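You operate a simulated robot arm through the tools that you are given. There is no shell and no other tool.

Carry out the task below with a simulated two-armed robot. There is one attempt and no reset: what you move stays moved.

Task
Shut the air bench down: cylinders 1 and 2 in, air off, vented and locked.
Fine: in that order; the yellow vent lever stays open.

Only the result counts: the job must be done as asked and must still hold three seconds after the hand-in. Knocking over, shifting, dropping, spilling or breaking anything else fails it.

Robot
Two 7-joint arms with fingered hands on one trunk, hanging from a carriage that runs on a rail from [1861, 665] to [-3, -1] (x, y) and turns from -6.004 to 6.004 rad about z. Base frame: it is fixed where the carriage stands at the start and does not move with it; the origin is on the floor, on the carriage's upright axis, x ahead of it, y to its left, z up. Units: mm, rad, N and s.
The left shoulder is at the start at [40, 176, 1253], the right one opposite. With the tool pointing down near the work surface each hand reaches from about 400 to 860 mm from the robot's upright axis, wherever it stands, measured 20 degrees to its own side. Places, roughly: cylinder one [2300, -300, 900]; cylinder two [2200, -300, 900]; main gauge [2200, 500, 1400]; orange lock bar [2100, 700, 1100]; red lever [2100, 700, 1300]; selector one [2000, 100, 900]; selector three [2000, -100, 900]; selector two [2000, 0, 900]; yellow lever [2200, 300, 1100]. Payload 4 kg a hand.
The tool frame of a hand sits at the grasp point between the pads (the TCP): z along the fingers, y along the line on which they close. The tips reach 30 mm beyond it. The gripper opens to 104 mm; its body begins 35 mm behind the TCP. The gripper is a hand of 4 fingers: y runs from the thumb to the fingers, the wrist lies at [-15, -104, -178] in the tool frame, and closing takes about 1.5 s.
Orientation is told as [roll, pitch, yaw] about the base's x, y, z axes, in that order, counted from this pose: with the fingers straight down and the wrist toward the robot, the tool's x, y and z point along [0, 1, 0], [1, 0, 0] and [0, 0, -1] of the base frame.

Tools
- The arms move only by the tool drive_tool. It takes "left_motion", "right_motion" or both (then of equal length, played together; a hand with none holds still); each is a list of rows, each a list of 7 numbers: the turn, a rotation vector about the tool's x, y, z in degrees, then the shift along the tool's x, y, z in mm, then the opening, from 0 (shut) to 1 (fully open). In form: [[rx, ry, rz, tx, ty, tz, fingers], ...]. A call has 1 to 20 rows; each row shifts and turns the commanded pose from where the row before left it, along the tool's axes as they then stand. A row lasts 0.2 s, in which the tool goes at most 50 mm and 0.15 rad; a call with a longer step from one row to the next is refused whole, and so is a gripper value outside its range. Where a pose cannot be reached the arm comes as near as it can. A force on the tool above 90 N (or 10 N above the force at the start of the call, whichever is more), or a blocked arm, ends the call early, and 0.2 s more pass. Each finger travels about 153 mm/s and halts on what it meets, pressing with about 25 N; the grip force reading is that of the motor and also rises with nothing between the fingers. The clock runs only during rows and for 0.2 s after the last one: add rows that do not move to give the fingers time. The reply holds the time, the measured pose of the TCP, the force on the tool along the base axes, the opening and the grip force, in the units named above and with some noise, with the torque about the TCP (base axes, N m) and any sound that the robot's microphone picked up.
- Cameras (640 x 400 px; columns grow to the right, rows downward): "scene" is now at [235.5, -6.8, 1542.2]; the picture's right is [-0.08, -1.00, 0.00], its down [-0.75, 0.06, -0.66] and it looks along [0.66, -0.06, -0.75] (base axes); focal length 271 px, centre (320, 200). "left" rides on the left gripper at [-61, -92, -130] in its tool frame; the picture's right is [-0.81, -0.28, 0.52], its down [0.53, -0.71, 0.46] and it looks along [0.24, 0.64, 0.72] (tool axes); focal length 275 px, centre (320, 200). "right" rides on the right gripper at [61, -92, -130] in its tool frame; the picture's right is [-0.81, 0.28, -0.52], its down [-0.53, -0.71, 0.46] and it looks along [-0.24, 0.64, 0.72] (tool axes); focal length 275 px, centre (320, 200). There is no depth. A picture from a camera that has moved, and an enlarged one, comes with that camera's place and axes in the base frame and with its lens.
- camera(camera): a new picture of that camera. No time passes.
- move_column(by): slides the trunk up (or, below 0, down) by that many mm; the arms and the scene camera ride with it, the base frame stays. It gives what a move gives, with no picture.
- base_move(legs): drives the robot by 1 to 6 legs, each [ahead, left, turn to the left] in mm, mm and rad, along the robot's own axes; the way and the turn of a leg run together, so that a leg with both is an arc; at most 1500 mm and 3.142 rad a leg. The arms and the cameras ride along, it lands a little off, and it stops where it bumps. It keeps to its track: a leg is cut to what the track allows. It gives what a move gives.
- hand_shape(shape, hand): the hand has 4 fingers and takes this shape, open, in about a second: jaw (thumb against the fingers, like two jaws); tri (thumb and two fingers); tip (a fingertip pinch); poke (one finger out to press); point (the index stretched); flat (the hand flat); cup (the hand cupped); fist (a fist). The gripper value then closes the fingers along that shape, each until it touches; the sizes above hold for jaw. It gives what a move gives, with no picture.
- head_to(pan, tilt): turns the head with the scene camera to pan (to the left, within 1.501 rad either way) and tilt (down, from -0.506 to 1.204), counted from straight ahead of the robot. It gives what a move gives.
- close_up(camera, box): a new picture of the part [left, top, right, bottom] of that camera's present view, enlarged. No time passes.
- close_job(): hands the job in; it is judged then, once.

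Places have to be worked out from the pictures, the camera data and where the tool is seen. Open the grippers and draw the arms clear of the work before you hand the job in, unless the task says otherwise.

The tools are called as a command line: name --argument value ..., lists and objects as JSON in quotes. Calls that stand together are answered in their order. drive_tool: Moves the arms, as the interface text tells. Its arguments: {"type":"object","properties":{"left_motion":{"type":"array"},"right_motion":{"type":"array"}},"required":[]} The other tools are called the same way: move_column (by) moves the trunk up or down; hand_shape (shape, hand) gives the hand a shape; base_move (legs) drives the base; head_to (pan, tilt) turns the head that bears the scene camera; camera (camera) takes a picture; close_up (camera, box) takes an enlarged picture of a part of a camera's view; close_job () hands the job in.

At the start:

```text
t: 0.0
left_tcp_pos: [569.8, 187.4, 1092.2]
left_tool_rot: [-0.001, -0.001, -0.001]
left_ft_force: [0.3, 0.0, -0.1]
left_wrist_torque: [0.03, -0.01, 0.01]
left_opening: 103.4
left_finger_force: 0.0
left_shape: jaw
right_tcp_pos: [529.8, -276.0, 1149.1]
right_tool_rot: [-0.001, 0.0, 0.0]
right_ft_force: [0.0, 0.7, 0.5]
right_wrist_torque: [-0.02, 0.0, 0.01]
right_opening: 103.7
right_finger_force: 0.0
right_shape: jaw
trunk travel left (down, up): [-375.0, 388.0]
robot x, y, heading: [-1.6, -0.2, -0.004]
head pan, tilt (commanded): [-0.086, 0.85]
```

scene: 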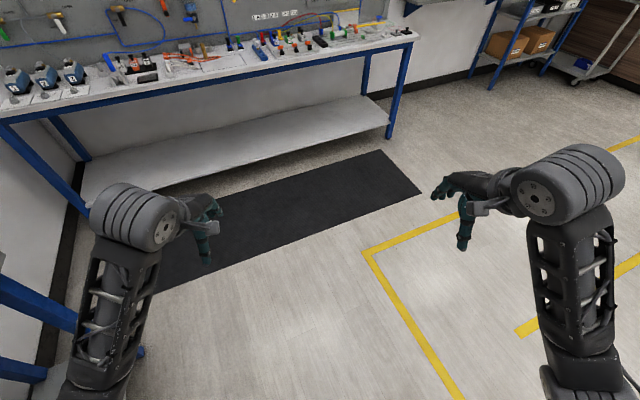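
right: 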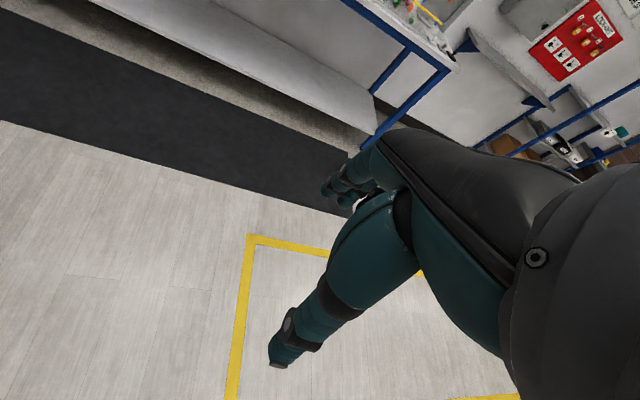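
left: 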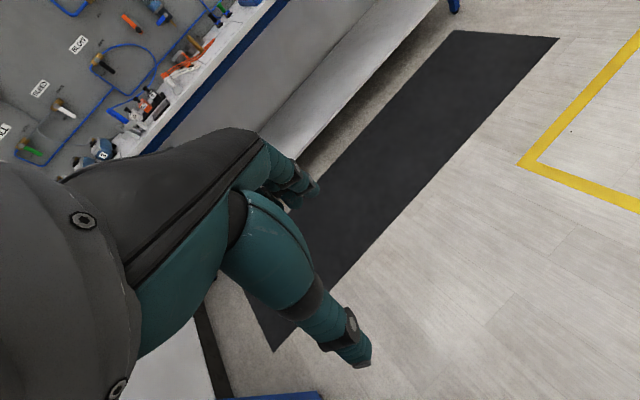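

I see the bench with hand tools ahead; the air bench is further out around x≈2000–2300. I raise the head to look ahead.

head_to --pan 0.0 --tilt 0.25

camera --camera "scene"

```text
t: 1.0
left_tcp_pos: [570.1, 188.2, 1092.4]
left_tool_rot: [-0.001, -0.001, 0.001]
left_ft_force: [-0.3, 0.5, -0.4]
left_wrist_torque: [0.02, -0.01, 0.03]
left_opening: 103.6
left_finger_force: 0.0
left_shape: jaw
right_tcp_pos: [529.2, -277.4, 1147.7]
right_tool_rot: [-0.002, 0.001, 0.001]
right_ft_force: [0.3, 0.2, 0.0]
right_wrist_torque: [-0.02, 0.0, 0.02]
right_opening: 103.8
right_finger_force: 0.1
right_shape: jaw
trunk travel left (down, up): [-375.0, 388.0]
robot x, y, heading: [-2.3, 0.2, -0.005]
head pan, tilt (commanded): [0.0, 0.25]
```

```text
taken
camera scene: at [251.0, -0.2, 1595.3], right [0.0, -1.0, 0.0], down [-0.25, 0.0, -0.97], along [0.97, 0.0, -0.25], focal length 271 px, centre (320, 200)
```

scene: 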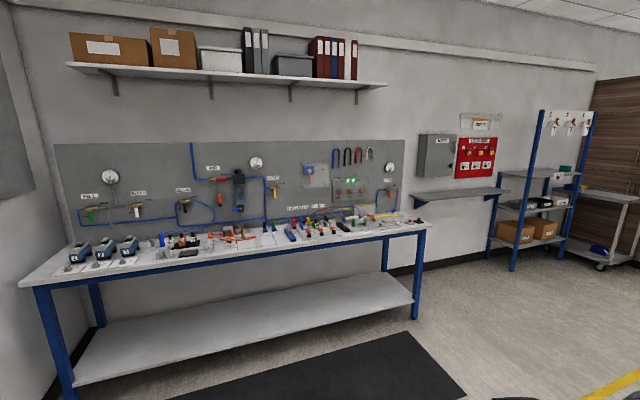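

The air bench panel is ahead-left with several levers and gauges. I zoom in to read labels.

close_up --camera "scene" --box '[40, 130, 240, 280]'

close_up --camera "scene" --box '[180, 130, 300, 250]'

close_up --camera "scene" --box '[280, 130, 420, 250]'

close_up --camera "scene" --box '[400, 110, 520, 200]'

```text
2.67 times, centred on (140, 205) of scene
camera zoom: at [251.0, -0.2, 1595.3], right [0.0, -1.0, 0.0], down [-0.25, 0.0, -0.97], along [0.97, 0.0, -0.25], focal length 724 px, centre (800, 187)
```

zoom: 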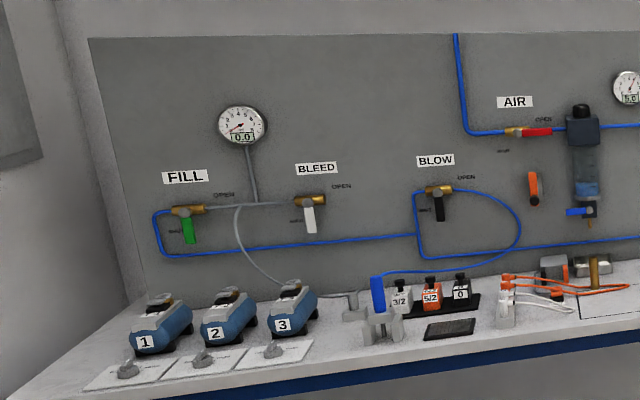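

```text
3.33 times, centred on (240, 190) of scene
camera zoom: at [251.0, -0.2, 1595.3], right [0.0, -1.0, 0.0], down [-0.25, 0.0, -0.97], along [0.97, 0.0, -0.25], focal length 904 px, centre (587, 233)
```

zoom: 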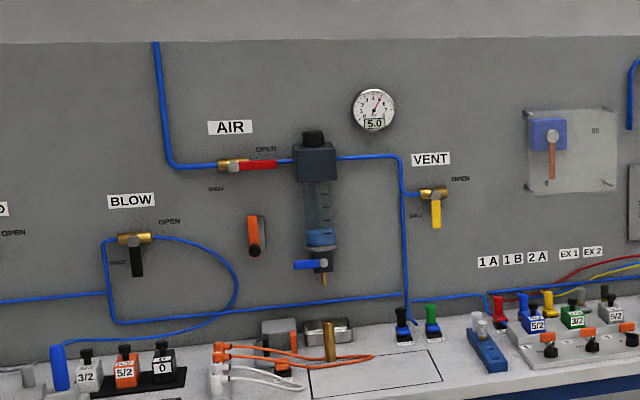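

```text
3.33 times, centred on (350, 190) of scene
camera zoom: at [251.0, -0.2, 1595.3], right [0.0, -1.0, 0.0], down [-0.25, 0.0, -0.97], along [0.97, 0.0, -0.25], focal length 904 px, centre (220, 233)
```

zoom: 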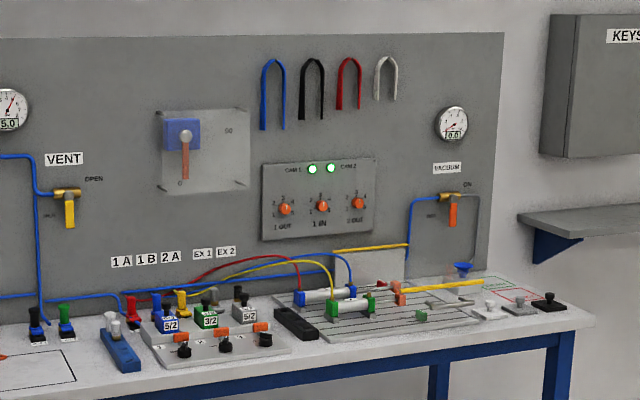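

```text
4.44 times, centred on (460, 155) of scene
camera zoom: at [251.0, -0.2, 1595.3], right [0.0, -1.0, 0.0], down [-0.25, 0.0, -0.97], along [0.97, 0.0, -0.25], focal length 1206 px, centre (-302, 400)
```

zoom: 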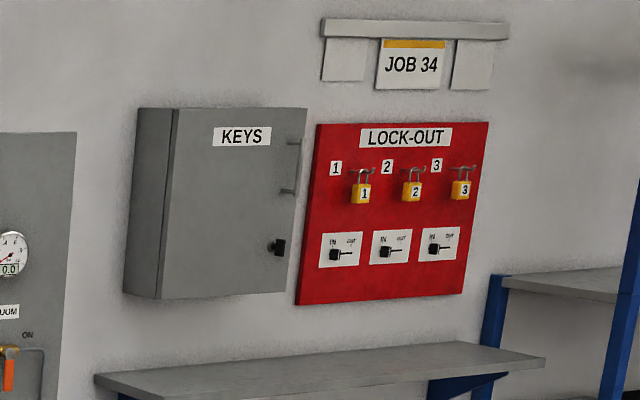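

The bench is turned about 0.34 rad relative to base: the rail runs square to it. I turn the robot to face the bench and go 1000 mm along the rail to look from nearer.

base_move --legs '[[0, 0, 0.348], [950, 0, 0]]'

camera --camera "scene"

```text
t: 7.1
left_tcp_pos: [1403.9, 677.3, 1092.9]
left_tool_rot: [0.002, -0.001, 0.302]
left_ft_force: [0.8, 0.0, 0.6]
left_wrist_torque: [-0.02, 0.0, 0.02]
left_opening: 103.6
left_finger_force: 0.0
left_shape: jaw
right_tcp_pos: [1503.3, 220.5, 1149.2]
right_tool_rot: [0.0, -0.001, 0.302]
right_ft_force: [-0.5, 0.4, 0.6]
right_wrist_torque: [0.0, 0.01, 0.0]
right_opening: 104.1
right_finger_force: 0.0
right_shape: jaw
trunk travel left (down, up): [-375.0, 388.0]
robot x, y, heading: [916.0, 330.5, 0.299]
head pan, tilt (commanded): [0.0, 0.25]
```

```text
taken
camera scene: at [1155.8, 402.9, 1595.4], right [0.3, -0.95, 0.0], down [-0.24, -0.07, -0.97], along [0.93, 0.29, -0.25], focal length 271 px, centre (320, 200)
```

scene: 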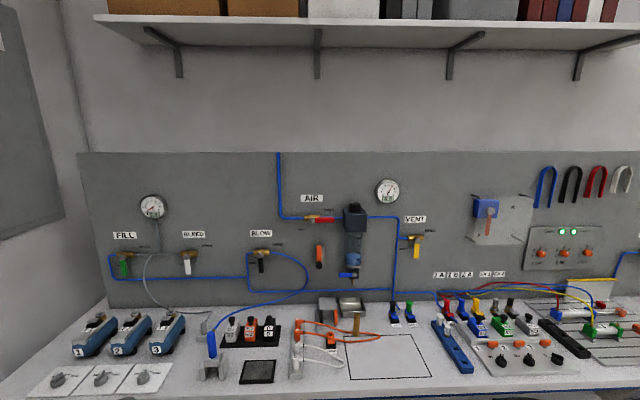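

The view is now square-on. I zoom into the air/vent section, the selector block, and the cylinders.

close_up --camera "scene" --box '[260, 160, 460, 290]'

close_up --camera "scene" --box '[420, 260, 580, 380]'

close_up --camera "scene" --box '[460, 180, 640, 380]'

head_to --pan -0.5 --tilt 0.4

camera --camera "scene"

```text
3.08 times, centred on (360, 225) of scene
camera zoom: at [1155.8, 402.9, 1595.4], right [0.3, -0.95, 0.0], down [-0.24, -0.07, -0.97], along [0.93, 0.29, -0.25], focal length 835 px, centre (197, 123)
```

zoom: 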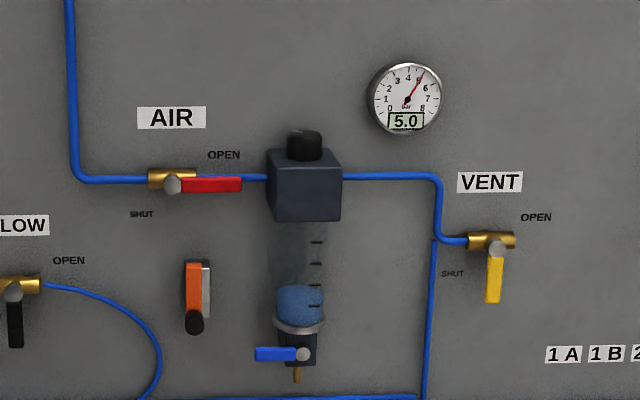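

```text
3.33 times, centred on (500, 320) of scene
camera zoom: at [1155.8, 402.9, 1595.4], right [0.3, -0.95, 0.0], down [-0.24, -0.07, -0.97], along [0.93, 0.29, -0.25], focal length 904 px, centre (-280, -200)
```

zoom: 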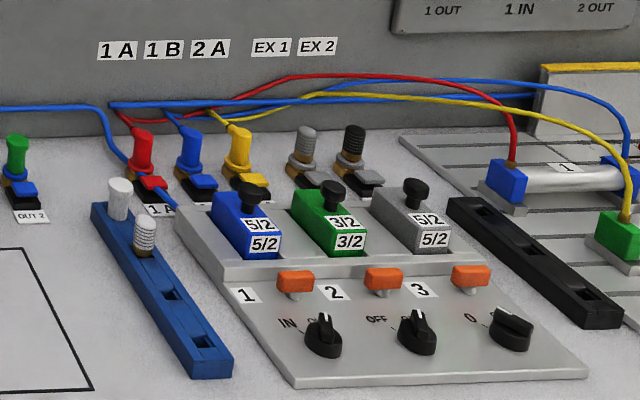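

```text
2.00 times, centred on (550, 280) of scene
camera zoom: at [1155.8, 402.9, 1595.4], right [0.3, -0.95, 0.0], down [-0.24, -0.07, -0.97], along [0.93, 0.29, -0.25], focal length 543 px, centre (-140, 40)
```

zoom: 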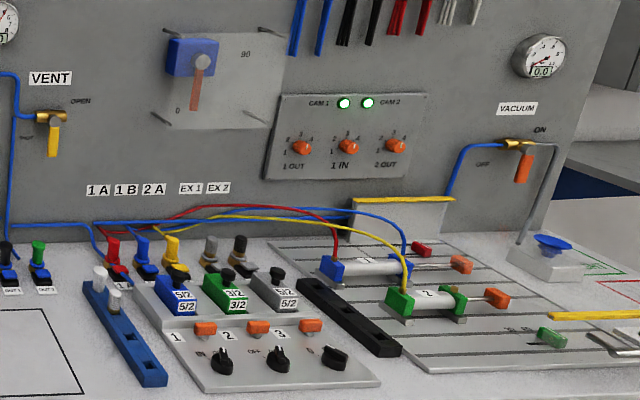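

```text
t: 8.1
left_tcp_pos: [1404.3, 676.8, 1091.5]
left_tool_rot: [0.0, 0.0, 0.301]
left_ft_force: [-1.1, -0.7, 0.0]
left_wrist_torque: [-0.01, 0.04, 0.01]
left_opening: 103.8
left_finger_force: 0.1
left_shape: jaw
right_tcp_pos: [1505.5, 220.7, 1149.1]
right_tool_rot: [0.001, 0.0, 0.303]
right_ft_force: [0.1, -0.5, 0.7]
right_wrist_torque: [-0.01, -0.01, 0.03]
right_opening: 103.7
right_finger_force: 0.0
right_shape: jaw
trunk travel left (down, up): [-375.0, 388.0]
robot x, y, heading: [915.0, 328.2, 0.299]
head pan, tilt (commanded): [-0.499, 0.4]
```

```text
taken
camera scene: at [1157.4, 357.0, 1581.4], right [-0.19, -0.98, 0.0], down [-0.38, 0.08, -0.92], along [0.9, -0.18, -0.39], focal length 271 px, centre (320, 200)
```

scene: 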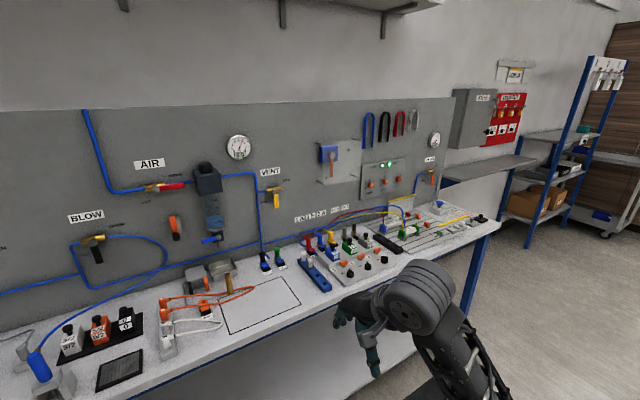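

I zoom in again on the selectors and cylinders from this angle.

close_up --camera "scene" --box '[330, 230, 410, 290]'

close_up --camera "scene" --box '[370, 190, 490, 270]'

close_up --camera "scene" --box '[130, 150, 230, 250]'

```text
6.67 times, centred on (370, 260) of scene
camera zoom: at [1157.4, 357.0, 1581.4], right [-0.19, -0.98, 0.0], down [-0.38, 0.08, -0.92], along [0.9, -0.18, -0.39], focal length 1809 px, centre (-13, -200)
```

zoom: 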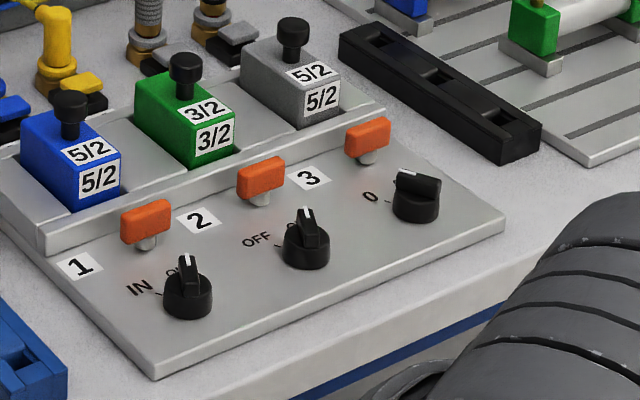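

```text
5.00 times, centred on (430, 230) of scene
camera zoom: at [1157.4, 357.0, 1581.4], right [-0.19, -0.98, 0.0], down [-0.38, 0.08, -0.92], along [0.9, -0.18, -0.39], focal length 1357 px, centre (-230, 50)
```

zoom: 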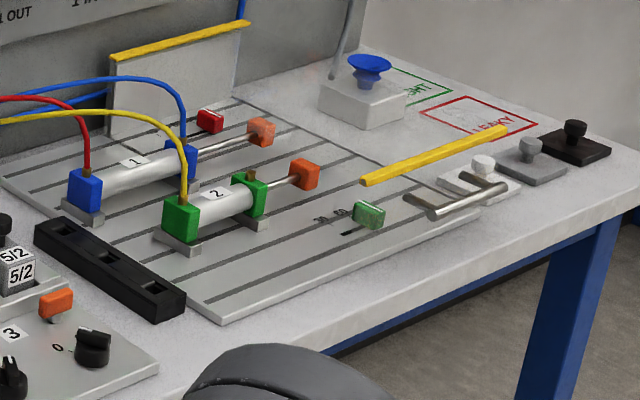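

```text
4.00 times, centred on (180, 200) of scene
camera zoom: at [1157.4, 357.0, 1581.4], right [-0.19, -0.98, 0.0], down [-0.38, 0.08, -0.92], along [0.9, -0.18, -0.39], focal length 1085 px, centre (880, 200)
```

zoom: 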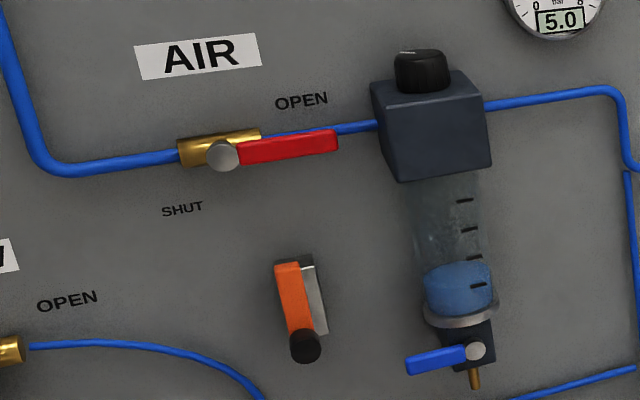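

Triangulating, selectors sit near (1971,75), (1999,−9), (2026,−92) at z≈915, and the bench front edge is near the rail coordinate 1795. I raise and pull in both hands before driving nearer.

drive_tool --left_motion '[[0, 0, 0, 0, -20, -30, 1], [0, 0, 0, 0, -20, -30, 1], [0, 0, 0, 0, -20, -30, 1], [0, 0, 0, 0, -20, -30, 1], [0, 0, 0, 0, -20, -30, 1]]' --right_motion '[[0, 0, 0, 0, -15, -20, 1], [0, 0, 0, 0, -15, -20, 1], [0, 0, 0, 0, -15, -20, 1], [0, 0, 0, 0, -15, -20, 1], [0, 0, 0, 0, -15, -20, 1]]'

base_move --legs '[[300, 0, 0.03]]'

head_to --pan 0.0 --tilt 0.3

camera --camera "scene"

```text
t: 9.3
left_tcp_pos: [1306.5, 646.6, 1243.4]
left_tool_rot: [0.0, 0.001, 0.304]
left_ft_force: [-0.5, 0.2, -0.1]
left_wrist_torque: [0.0, 0.04, 0.03]
left_opening: 103.5
left_finger_force: 0.1
left_shape: jaw
right_tcp_pos: [1430.6, 199.8, 1249.5]
right_tool_rot: [0.0, 0.002, 0.305]
right_ft_force: [1.0, 0.4, -0.7]
right_wrist_torque: [-0.05, 0.01, 0.03]
right_opening: 103.6
right_finger_force: 0.1
right_shape: jaw
trunk travel left (down, up): [-375.0, 388.0]
robot x, y, heading: [916.9, 326.4, 0.309]
head pan, tilt (commanded): [-0.499, 0.4]
```

```text
t: 11.3
left_tcp_pos: [1572.4, 755.6, 1244.0]
left_tool_rot: [-0.001, 0.001, 0.33]
left_ft_force: [0.9, -0.3, 0.5]
left_wrist_torque: [-0.03, -0.01, 0.03]
left_opening: 103.8
left_finger_force: 0.0
left_shape: jaw
right_tcp_pos: [1707.4, 312.5, 1250.4]
right_tool_rot: [-0.001, 0.0, 0.331]
right_ft_force: [0.9, -0.1, -0.1]
right_wrist_torque: [0.01, -0.02, 0.0]
right_opening: 103.7
right_finger_force: 0.1
right_shape: jaw
trunk travel left (down, up): [-375.0, 388.0]
robot x, y, heading: [1191.2, 426.7, 0.327]
head pan, tilt (commanded): [-0.499, 0.4]
```

```text
t: 12.2
left_tcp_pos: [1570.6, 754.4, 1242.8]
left_tool_rot: [0.0, 0.001, 0.331]
left_ft_force: [0.5, -0.3, -1.0]
left_wrist_torque: [0.0, 0.0, 0.0]
left_opening: 103.9
left_finger_force: 0.2
left_shape: jaw
right_tcp_pos: [1707.5, 312.2, 1250.6]
right_tool_rot: [0.0, 0.001, 0.332]
right_ft_force: [0.1, -0.2, 0.8]
right_wrist_torque: [0.01, 0.03, -0.01]
right_opening: 103.7
right_finger_force: 0.0
right_shape: jaw
trunk travel left (down, up): [-375.0, 388.0]
robot x, y, heading: [1189.6, 420.4, 0.329]
head pan, tilt (commanded): [0.0, 0.3]
```

```text
taken
camera scene: at [1427.0, 507.0, 1590.6], right [0.32, -0.95, 0.0], down [-0.28, -0.1, -0.96], along [0.9, 0.31, -0.3], focal length 271 px, centre (320, 200)
```

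scene: 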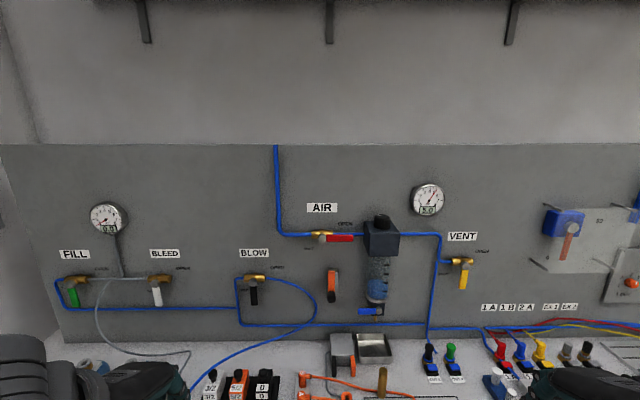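

close_up --camera "scene" --box '[295, 195, 415, 325]'

close_up --camera "scene" --box '[400, 180, 500, 300]'

```text
3.08 times, centred on (355, 260) of scene
camera zoom: at [1427.0, 507.0, 1590.6], right [0.32, -0.95, 0.0], down [-0.28, -0.1, -0.96], along [0.9, 0.31, -0.3], focal length 835 px, centre (212, 15)
```

zoom: 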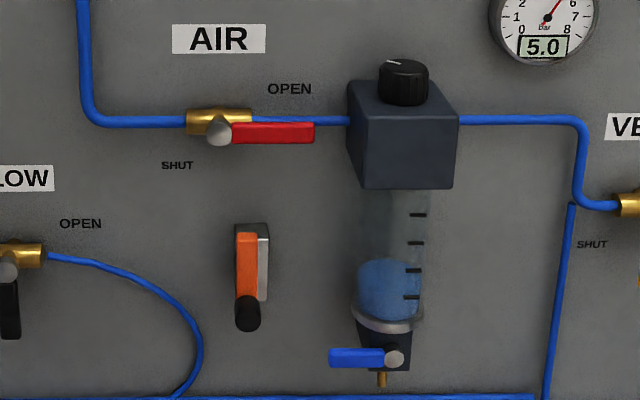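

```text
3.33 times, centred on (450, 240) of scene
camera zoom: at [1427.0, 507.0, 1590.6], right [0.32, -0.95, 0.0], down [-0.28, -0.1, -0.96], along [0.9, 0.31, -0.3], focal length 904 px, centre (-113, 67)
```

zoom: 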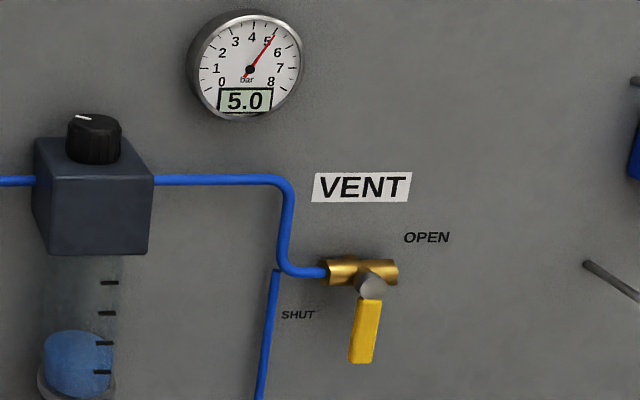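

The lock bar has a black knob at its lower end and a steel bracket behind; I need a closer look to know how it moves. I go nearer, keeping the hands short of the panel.

base_move --legs '[[200, 0, 0.0]]'

head_to --pan 0.1 --tilt 0.5

camera --camera "scene"

camera --camera "left"

camera --camera "right"

```text
t: 13.8
left_tcp_pos: [1756.4, 823.9, 1244.1]
left_tool_rot: [-0.001, 0.002, 0.333]
left_ft_force: [0.0, -0.2, -0.2]
left_wrist_torque: [-0.05, 0.04, 0.0]
left_opening: 103.8
left_finger_force: 0.0
left_shape: jaw
right_tcp_pos: [1894.5, 380.7, 1251.4]
right_tool_rot: [0.0, 0.0, 0.334]
right_ft_force: [0.9, 0.5, -0.4]
right_wrist_torque: [-0.02, 0.01, 0.01]
right_opening: 103.8
right_finger_force: 0.1
right_shape: jaw
trunk travel left (down, up): [-375.0, 388.0]
robot x, y, heading: [1373.2, 491.8, 0.332]
head pan, tilt (commanded): [0.0, 0.3]
```

```text
t: 14.5
left_tcp_pos: [1754.7, 823.0, 1243.0]
left_tool_rot: [-0.001, 0.0, 0.332]
left_ft_force: [0.2, -0.5, 0.4]
left_wrist_torque: [-0.03, -0.01, 0.0]
left_opening: 103.8
left_finger_force: 0.2
left_shape: jaw
right_tcp_pos: [1894.6, 379.2, 1249.2]
right_tool_rot: [0.0, 0.0, 0.333]
right_ft_force: [0.9, -0.2, -0.2]
right_wrist_torque: [0.01, -0.03, 0.0]
right_opening: 103.9
right_finger_force: 0.0
right_shape: jaw
trunk travel left (down, up): [-375.0, 388.0]
robot x, y, heading: [1375.8, 490.0, 0.335]
head pan, tilt (commanded): [0.099, 0.499]
```

```text
taken
camera scene: at [1607.4, 582.1, 1572.3], right [0.42, -0.91, 0.0], down [-0.43, -0.2, -0.88], along [0.8, 0.37, -0.48], focal length 271 px, centre (320, 200)
```

scene: 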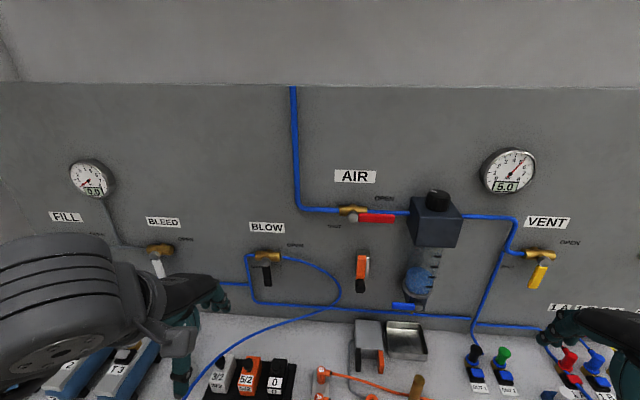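

```text
taken
camera left: at [1688.7, 735.4, 1372.9], right [0.0, -0.86, -0.52], down [-0.85, 0.27, -0.45], along [0.53, 0.44, -0.73], focal length 275 px, centre (320, 200)
```

left: 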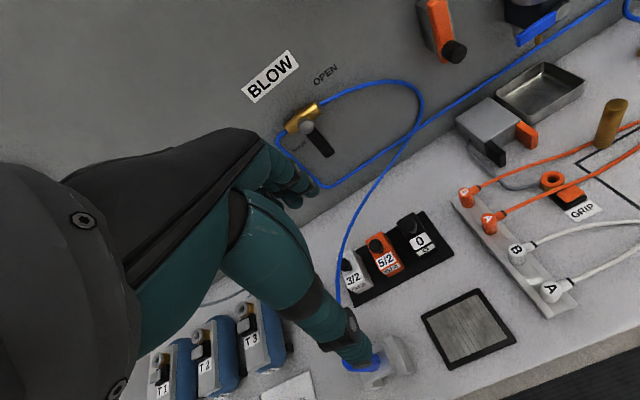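

```text
taken
camera right: at [1787.9, 408.9, 1379.2], right [0.53, -0.68, 0.52], down [-0.5, -0.74, -0.46], along [0.69, -0.02, -0.72], focal length 275 px, centre (320, 200)
```

right: 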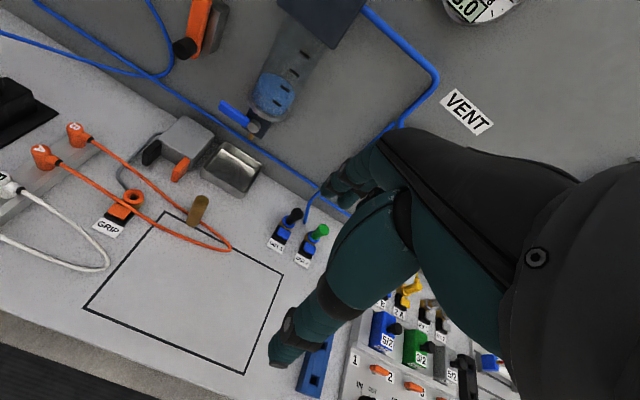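

close_up --camera "scene" --box '[310, 190, 430, 310]'

close_up --camera "right" --box '[160, 0, 280, 75]'

close_up --camera "left" --box '[400, 0, 520, 75]'

close_up --camera "right" --box '[330, 300, 490, 400]'

```text
3.33 times, centred on (370, 250) of scene
camera zoom: at [1607.4, 582.1, 1572.3], right [0.42, -0.91, 0.0], down [-0.43, -0.2, -0.88], along [0.8, 0.37, -0.48], focal length 904 px, centre (153, 33)
```

zoom: 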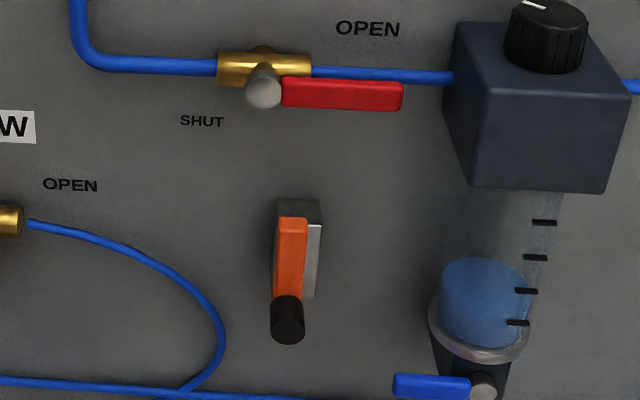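

```text
5.33 times, centred on (220, 38) of right
camera zoom: at [1787.9, 408.9, 1379.2], right [0.53, -0.68, 0.52], down [-0.5, -0.74, -0.46], along [0.69, -0.02, -0.72], focal length 1468 px, centre (853, 1067)
```

zoom: 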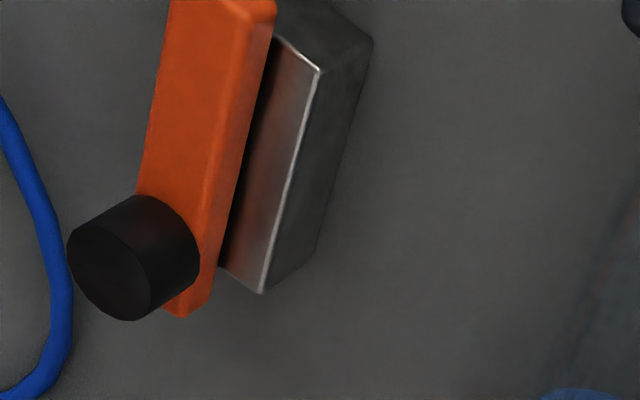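

```text
5.33 times, centred on (460, 38) of left
camera zoom: at [1688.7, 735.4, 1372.9], right [0.0, -0.86, -0.52], down [-0.85, 0.27, -0.45], along [0.53, 0.44, -0.73], focal length 1468 px, centre (-427, 1067)
```

zoom: 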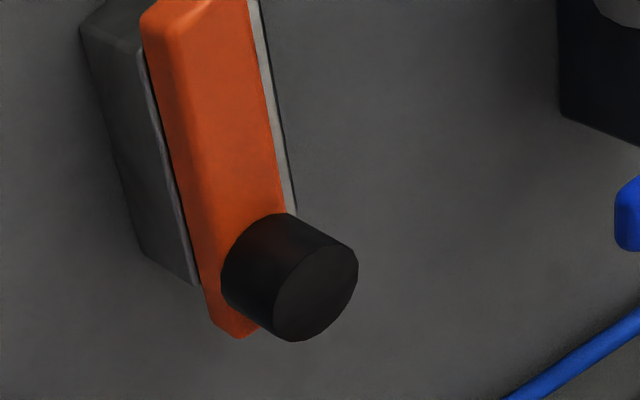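

```text
4.00 times, centred on (410, 350) of right
camera zoom: at [1787.9, 408.9, 1379.2], right [0.53, -0.68, 0.52], down [-0.5, -0.74, -0.46], along [0.69, -0.02, -0.72], focal length 1101 px, centre (-40, -400)
```

zoom: 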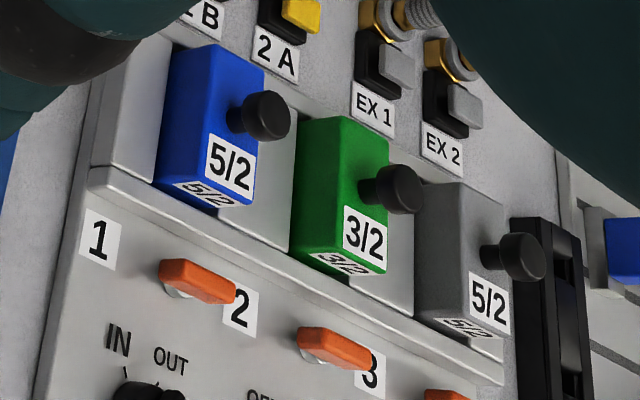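

The lock bar's knob triangulates to about (2049,684,1098), and the bar appears to be a vertical slide next to where the red lever hangs when shut. Now I turn the robot right so that the selectors come in front of the right arm.

base_move --legs '[[0, 0, -0.62]]'

head_to --pan -0.25 --tilt 0.75

camera --camera "scene"

camera --camera "right"

```text
t: 16.6
left_tcp_pos: [1878.4, 536.2, 1244.1]
left_tool_rot: [0.002, 0.001, -0.296]
left_ft_force: [-0.4, 1.0, -0.5]
left_wrist_torque: [-0.02, -0.03, 0.01]
left_opening: 103.8
left_finger_force: 0.0
left_shape: jaw
right_tcp_pos: [1729.4, 97.3, 1249.7]
right_tool_rot: [0.001, 0.0, -0.295]
right_ft_force: [0.0, 0.6, 0.6]
right_wrist_torque: [0.02, -0.02, 0.01]
right_opening: 103.5
right_finger_force: 0.0
right_shape: jaw
trunk travel left (down, up): [-375.0, 388.0]
robot x, y, heading: [1375.5, 488.5, -0.294]
head pan, tilt (commanded): [0.099, 0.499]
```

```text
t: 17.5
left_tcp_pos: [1878.0, 536.2, 1243.4]
left_tool_rot: [-0.002, -0.001, -0.296]
left_ft_force: [-0.4, -0.3, -0.1]
left_wrist_torque: [0.0, -0.01, 0.03]
left_opening: 103.9
left_finger_force: 0.0
left_shape: jaw
right_tcp_pos: [1729.3, 96.0, 1249.6]
right_tool_rot: [-0.001, 0.001, -0.293]
right_ft_force: [0.4, 0.0, -0.1]
right_wrist_torque: [-0.01, 0.04, 0.03]
right_opening: 103.6
right_finger_force: 0.0
right_shape: jaw
trunk travel left (down, up): [-375.0, 388.0]
robot x, y, heading: [1375.3, 489.2, -0.295]
head pan, tilt (commanded): [-0.25, 0.75]
```

```text
taken
camera scene: at [1597.5, 402.0, 1550.3], right [-0.52, -0.86, 0.0], down [-0.58, 0.35, -0.73], along [0.63, -0.38, -0.68], focal length 271 px, centre (320, 200)
```

scene: 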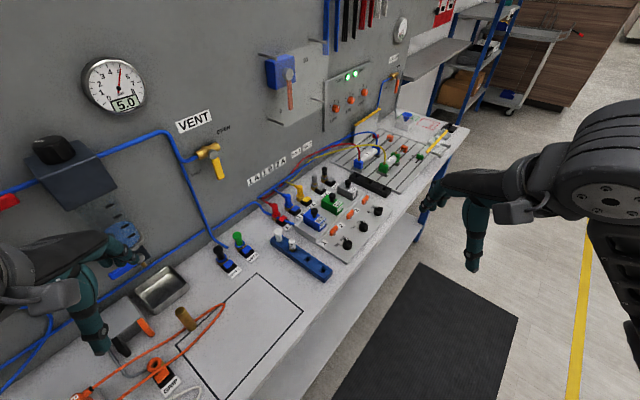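

```text
taken
camera right: at [1659.8, 182.7, 1379.2], right [0.03, -0.86, 0.52], down [-0.84, -0.3, -0.46], along [0.55, -0.42, -0.72], focal length 275 px, centre (320, 200)
```

right: 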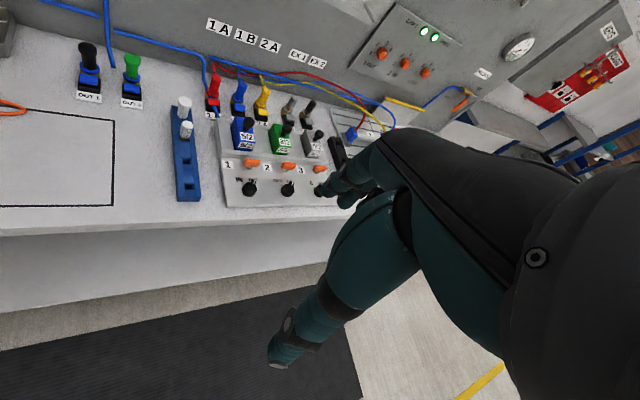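

I zoom in on the selectors from both cameras to see pointer angles and ticks.

close_up --camera "scene" --box '[300, 170, 400, 270]'

close_up --camera "right" --box '[210, 140, 330, 215]'

close_up --camera "scene" --box '[330, 100, 470, 190]'

```text
4.00 times, centred on (350, 220) of scene
camera zoom: at [1597.5, 402.0, 1550.3], right [-0.52, -0.86, 0.0], down [-0.58, 0.35, -0.73], along [0.63, -0.38, -0.68], focal length 1085 px, centre (200, 120)
```

zoom: 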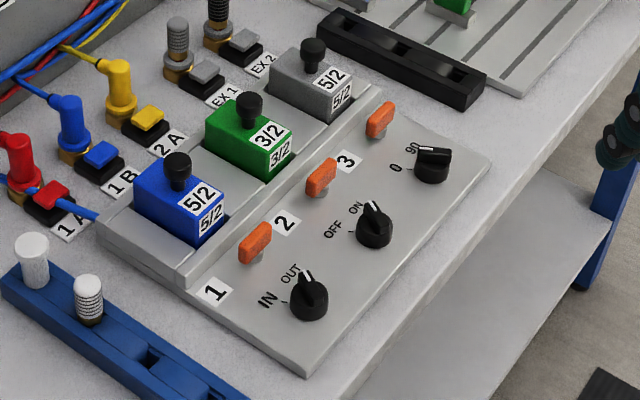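

```text
5.33 times, centred on (270, 178) of right
camera zoom: at [1659.8, 182.7, 1379.2], right [0.03, -0.86, 0.52], down [-0.84, -0.3, -0.46], along [0.55, -0.42, -0.72], focal length 1468 px, centre (587, 320)
```

zoom: 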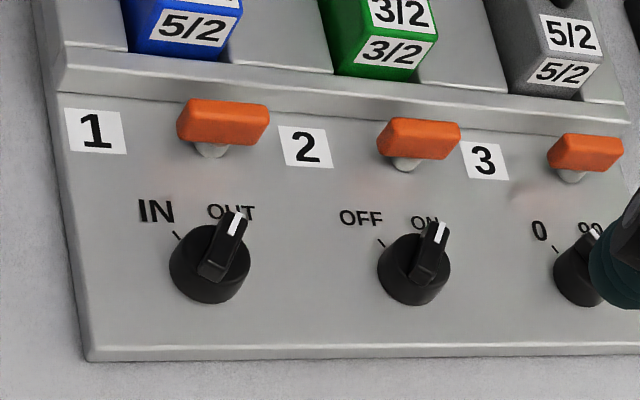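

```text
4.44 times, centred on (400, 145) of scene
camera zoom: at [1597.5, 402.0, 1550.3], right [-0.52, -0.86, 0.0], down [-0.58, 0.35, -0.73], along [0.63, -0.38, -0.68], focal length 1206 px, centre (-36, 444)
```

zoom: 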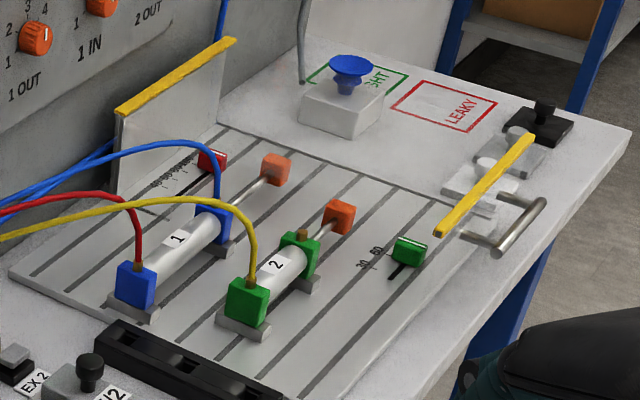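

Pointer 1 is at about (1976,79) with its tip at (1990,77,930), pointing at OUT; IN is to its left. I try the fingertip-pinch shape on the right hand and look at it.

hand_shape --hand "right" --shape "tip"

camera --camera "right"

close_up --camera "scene" --box '[400, 90, 640, 290]'

```text
t: 18.4
left_tcp_pos: [1877.6, 535.8, 1242.7]
left_tool_rot: [0.0, 0.001, -0.296]
left_ft_force: [-0.1, 0.4, -0.7]
left_wrist_torque: [0.0, -0.01, 0.02]
left_opening: 103.8
left_finger_force: 0.1
left_shape: jaw
right_tcp_pos: [1728.9, 96.5, 1248.8]
right_tool_rot: [-0.001, -0.002, -0.296]
right_ft_force: [0.4, -0.1, 0.4]
right_wrist_torque: [0.0, 0.02, -0.02]
right_opening: 103.8
right_finger_force: 0.0
right_shape: tip
trunk travel left (down, up): [-375.0, 388.0]
robot x, y, heading: [1377.3, 489.8, -0.29]
head pan, tilt (commanded): [-0.25, 0.75]
```

```text
taken
camera right: at [1659.8, 182.7, 1379.2], right [0.03, -0.86, 0.52], down [-0.84, -0.3, -0.46], along [0.55, -0.42, -0.72], focal length 275 px, centre (320, 200)
```

right: 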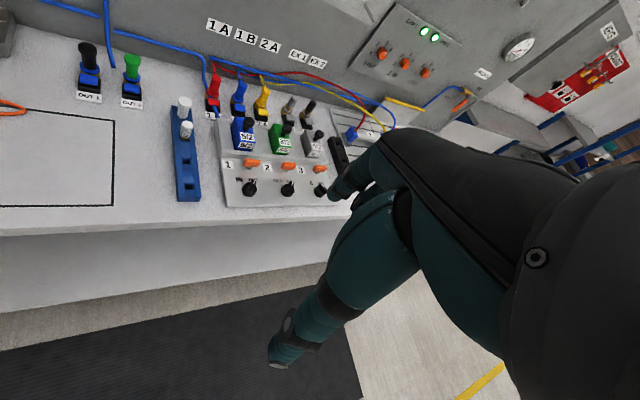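

```text
2.00 times, centred on (520, 190) of scene
camera zoom: at [1597.4, 402.0, 1550.3], right [-0.52, -0.85, 0.0], down [-0.58, 0.35, -0.73], along [0.63, -0.38, -0.68], focal length 543 px, centre (-80, 220)
```

zoom: 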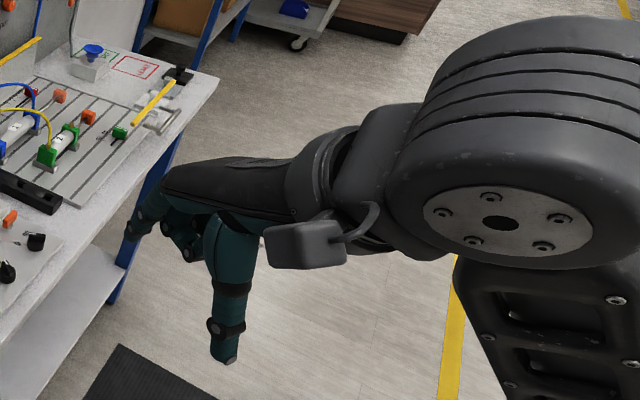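

I partly close the pinch in free air to see where the fingertips meet.

drive_tool --right_motion '[[0, 0, 0, 0, 0, 0, 0.3], [0, 0, 0, 0, 0, 0, 0.3], [0, 0, 0, 0, 0, 0, 0.3], [0, 0, 0, 0, 0, 0, 0.3], [0, 0, 0, 0, 0, 0, 0.3]]'

camera --camera "right"

close_up --camera "scene" --box '[400, 90, 640, 290]'

```text
t: 19.6
left_tcp_pos: [1879.1, 536.7, 1243.5]
left_tool_rot: [0.002, 0.002, -0.296]
left_ft_force: [0.0, 0.8, 0.5]
left_wrist_torque: [-0.01, 0.01, -0.02]
left_opening: 103.9
left_finger_force: 0.0
left_shape: jaw
right_tcp_pos: [1730.2, 97.4, 1249.1]
right_tool_rot: [-0.001, 0.0, -0.295]
right_ft_force: [-0.2, -0.2, 0.7]
right_wrist_torque: [0.01, 0.0, -0.01]
right_opening: 32.0
right_finger_force: 0.1
right_shape: tip
trunk travel left (down, up): [-375.0, 388.0]
robot x, y, heading: [1377.5, 494.0, -0.293]
head pan, tilt (commanded): [-0.25, 0.75]
```

```text
taken
camera right: at [1659.8, 182.7, 1379.2], right [0.03, -0.86, 0.52], down [-0.84, -0.3, -0.46], along [0.55, -0.42, -0.72], focal length 275 px, centre (320, 200)
```

right: 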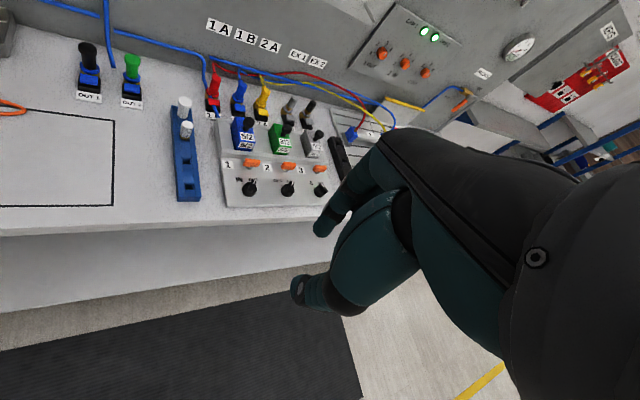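

```text
2.00 times, centred on (520, 190) of scene
camera zoom: at [1597.4, 402.0, 1550.3], right [-0.52, -0.85, 0.0], down [-0.58, 0.35, -0.73], along [0.63, -0.38, -0.68], focal length 543 px, centre (-80, 220)
```

zoom: 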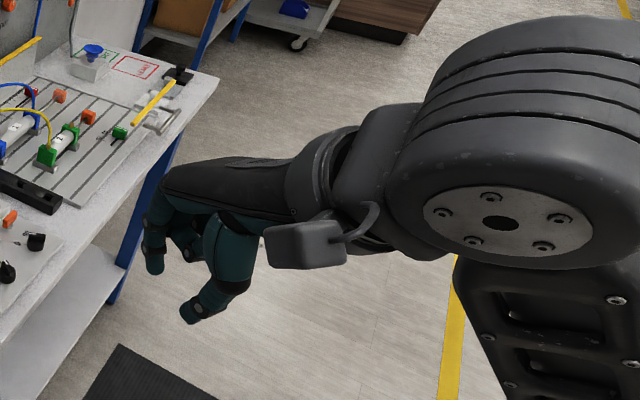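

The index and thumb tips sit near tool (0,±20,+30) at this opening. I turn the right hand about 80° clockwise (seen from above) so that the pinch line lies across selector 1's pointer bar, still in free air.

drive_tool --right_motion '[[0, 0, 8, 0, 0, 0, 0.3], [0, 0, 8, 0, 0, 0, 0.3], [0, 0, 8, 0, 0, 0, 0.3], [0, 0, 8, 0, 0, 0, 0.3], [0, 0, 8, 0, 0, 0, 0.3], [0, 0, 8, 0, 0, 0, 0.3], [0, 0, 8, 0, 0, 0, 0.3], [0, 0, 8, 0, 0, 0, 0.3], [0, 0, 8, 0, 0, 0, 0.3], [0, 0, 8, 0, 0, 0, 0.3]]'

camera --camera "scene"

camera --camera "right"

```text
t: 21.8
left_tcp_pos: [1877.7, 536.6, 1243.2]
left_tool_rot: [-0.001, 0.003, -0.298]
left_ft_force: [-0.3, 0.5, 0.2]
left_wrist_torque: [0.01, 0.0, 0.01]
left_opening: 103.8
left_finger_force: 0.0
left_shape: jaw
right_tcp_pos: [1729.3, 96.2, 1249.2]
right_tool_rot: [0.001, 0.0, -1.695]
right_ft_force: [0.0, 0.2, -0.1]
right_wrist_torque: [-0.03, 0.0, 0.02]
right_opening: 32.1
right_finger_force: 0.0
right_shape: tip
trunk travel left (down, up): [-375.0, 388.0]
robot x, y, heading: [1378.7, 493.8, -0.291]
head pan, tilt (commanded): [-0.25, 0.75]
```

```text
taken
camera scene: at [1597.5, 402.0, 1550.3], right [-0.52, -0.85, 0.0], down [-0.58, 0.35, -0.73], along [0.63, -0.38, -0.68], focal length 271 px, centre (320, 200)
```

scene: 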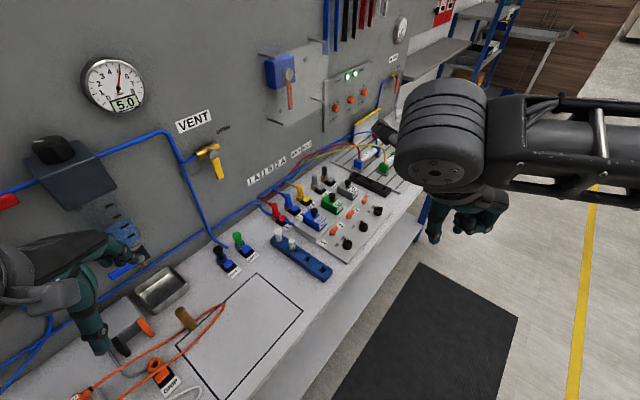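

```text
taken
camera right: at [1801.5, 180.6, 1378.8], right [-0.84, -0.17, 0.52], down [-0.44, 0.77, -0.46], along [-0.32, -0.61, -0.72], focal length 275 px, centre (320, 200)
```

right: 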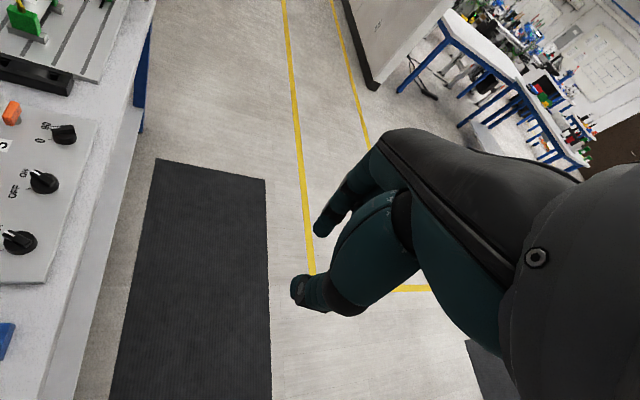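

The turn was reached. The right camera now sees the selectors at its left edge; I zoom there.

close_up --camera "right" --box '[0, 90, 120, 290]'

```text
2.00 times, centred on (60, 190) of right
camera zoom: at [1801.5, 180.6, 1378.8], right [-0.84, -0.17, 0.52], down [-0.44, 0.77, -0.46], along [-0.32, -0.61, -0.72], focal length 551 px, centre (840, 220)
```

zoom: 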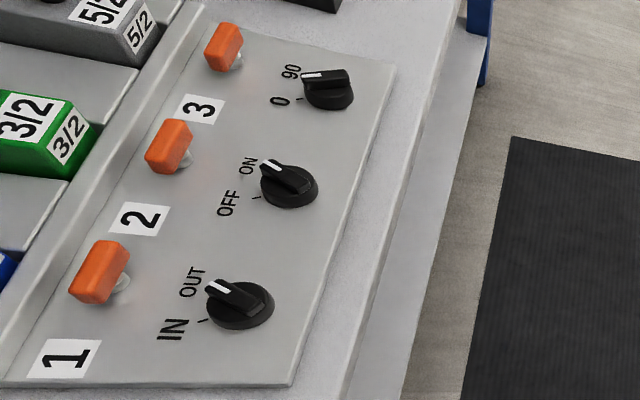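

From this view the pointers of 1 and 2 aim about 30° right of straight-in, with IN/OFF ticks about 30° left. I bring the hand above selector 1 (≈(1979,80)) at a safe height.

drive_tool --right_motion '[[0, 0, 0, 41.7, -2.5, 0, 0.3], [0, 0, 0, 41.7, -2.5, 0, 0.3], [0, 0, 0, 41.7, -2.5, 0, 0.3], [0, 0, 0, 41.7, -2.5, 0, 0.3], [0, 0, 0, 41.7, -2.5, 0, 0.3], [0, 0, 0, 41.7, -2.5, 0, 0.3], [0, 0, 0, 0, 0, 40, 0.35], [0, 0, 0, 0, 0, 40, 0.35], [0, 0, 0, 0, 0, 40, 0.35], [0, 0, 0, 0, 0, 40, 0.35]]'

camera --camera "right"

camera --camera "scene"

```text
t: 24.0
left_tcp_pos: [1878.6, 536.5, 1242.5]
left_tool_rot: [0.0, 0.002, -0.295]
left_ft_force: [-0.2, 0.2, 0.0]
left_wrist_torque: [-0.04, -0.02, -0.01]
left_opening: 103.7
left_finger_force: 0.0
left_shape: jaw
right_tcp_pos: [1979.3, 83.3, 1092.9]
right_tool_rot: [0.001, 0.001, -1.691]
right_ft_force: [0.5, 0.4, 0.5]
right_wrist_torque: [0.02, 0.01, 0.0]
right_opening: 35.9
right_finger_force: 0.0
right_shape: tip
trunk travel left (down, up): [-375.0, 388.0]
robot x, y, heading: [1375.8, 490.0, -0.294]
head pan, tilt (commanded): [-0.25, 0.75]
```

```text
taken
camera right: at [2051.0, 167.7, 1221.6], right [-0.84, -0.18, 0.52], down [-0.44, 0.77, -0.46], along [-0.32, -0.61, -0.72], focal length 275 px, centre (320, 200)
```

right: 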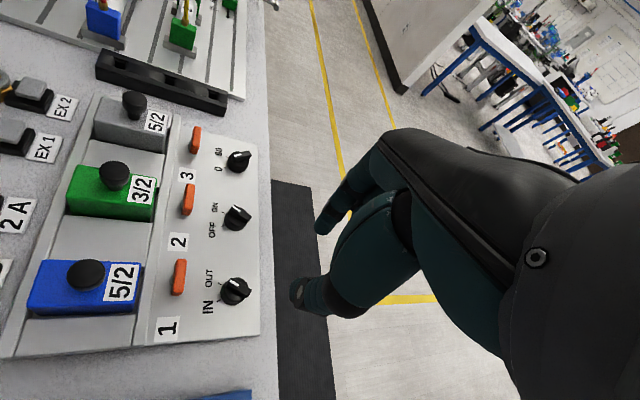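

```text
taken
camera scene: at [1597.3, 402.3, 1550.3], right [-0.52, -0.85, 0.0], down [-0.58, 0.35, -0.73], along [0.62, -0.38, -0.68], focal length 271 px, centre (320, 200)
```

scene: 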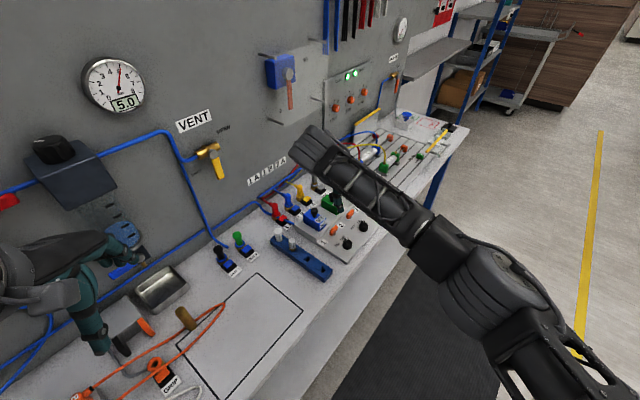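

I zoom in on selector 1 in the right camera to refine its position.

close_up --camera "right" --box '[140, 240, 300, 340]'

close_up --camera "scene" --box '[300, 190, 400, 270]'

```text
4.00 times, centred on (220, 290) of right
camera zoom: at [2051.0, 167.7, 1221.6], right [-0.84, -0.18, 0.52], down [-0.44, 0.77, -0.46], along [-0.32, -0.61, -0.72], focal length 1101 px, centre (720, -160)
```

zoom: 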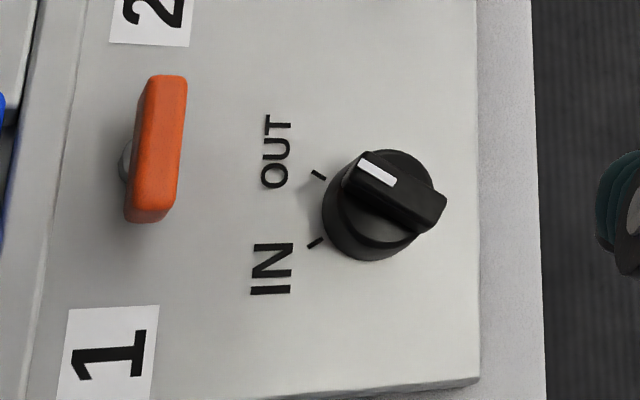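

```text
5.00 times, centred on (350, 230) of scene
camera zoom: at [1597.3, 402.3, 1550.3], right [-0.52, -0.85, 0.0], down [-0.58, 0.35, -0.73], along [0.62, -0.38, -0.68], focal length 1357 px, centre (170, 50)
```

zoom: 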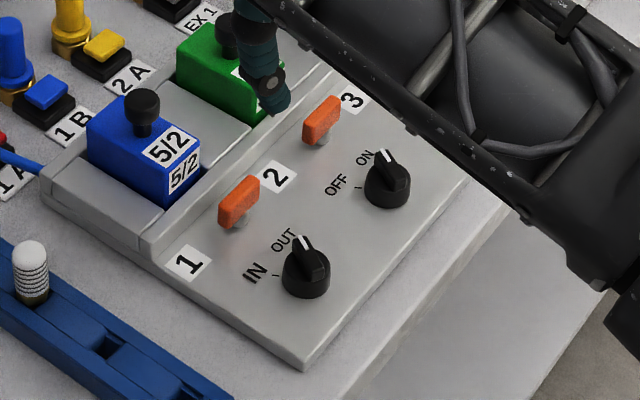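

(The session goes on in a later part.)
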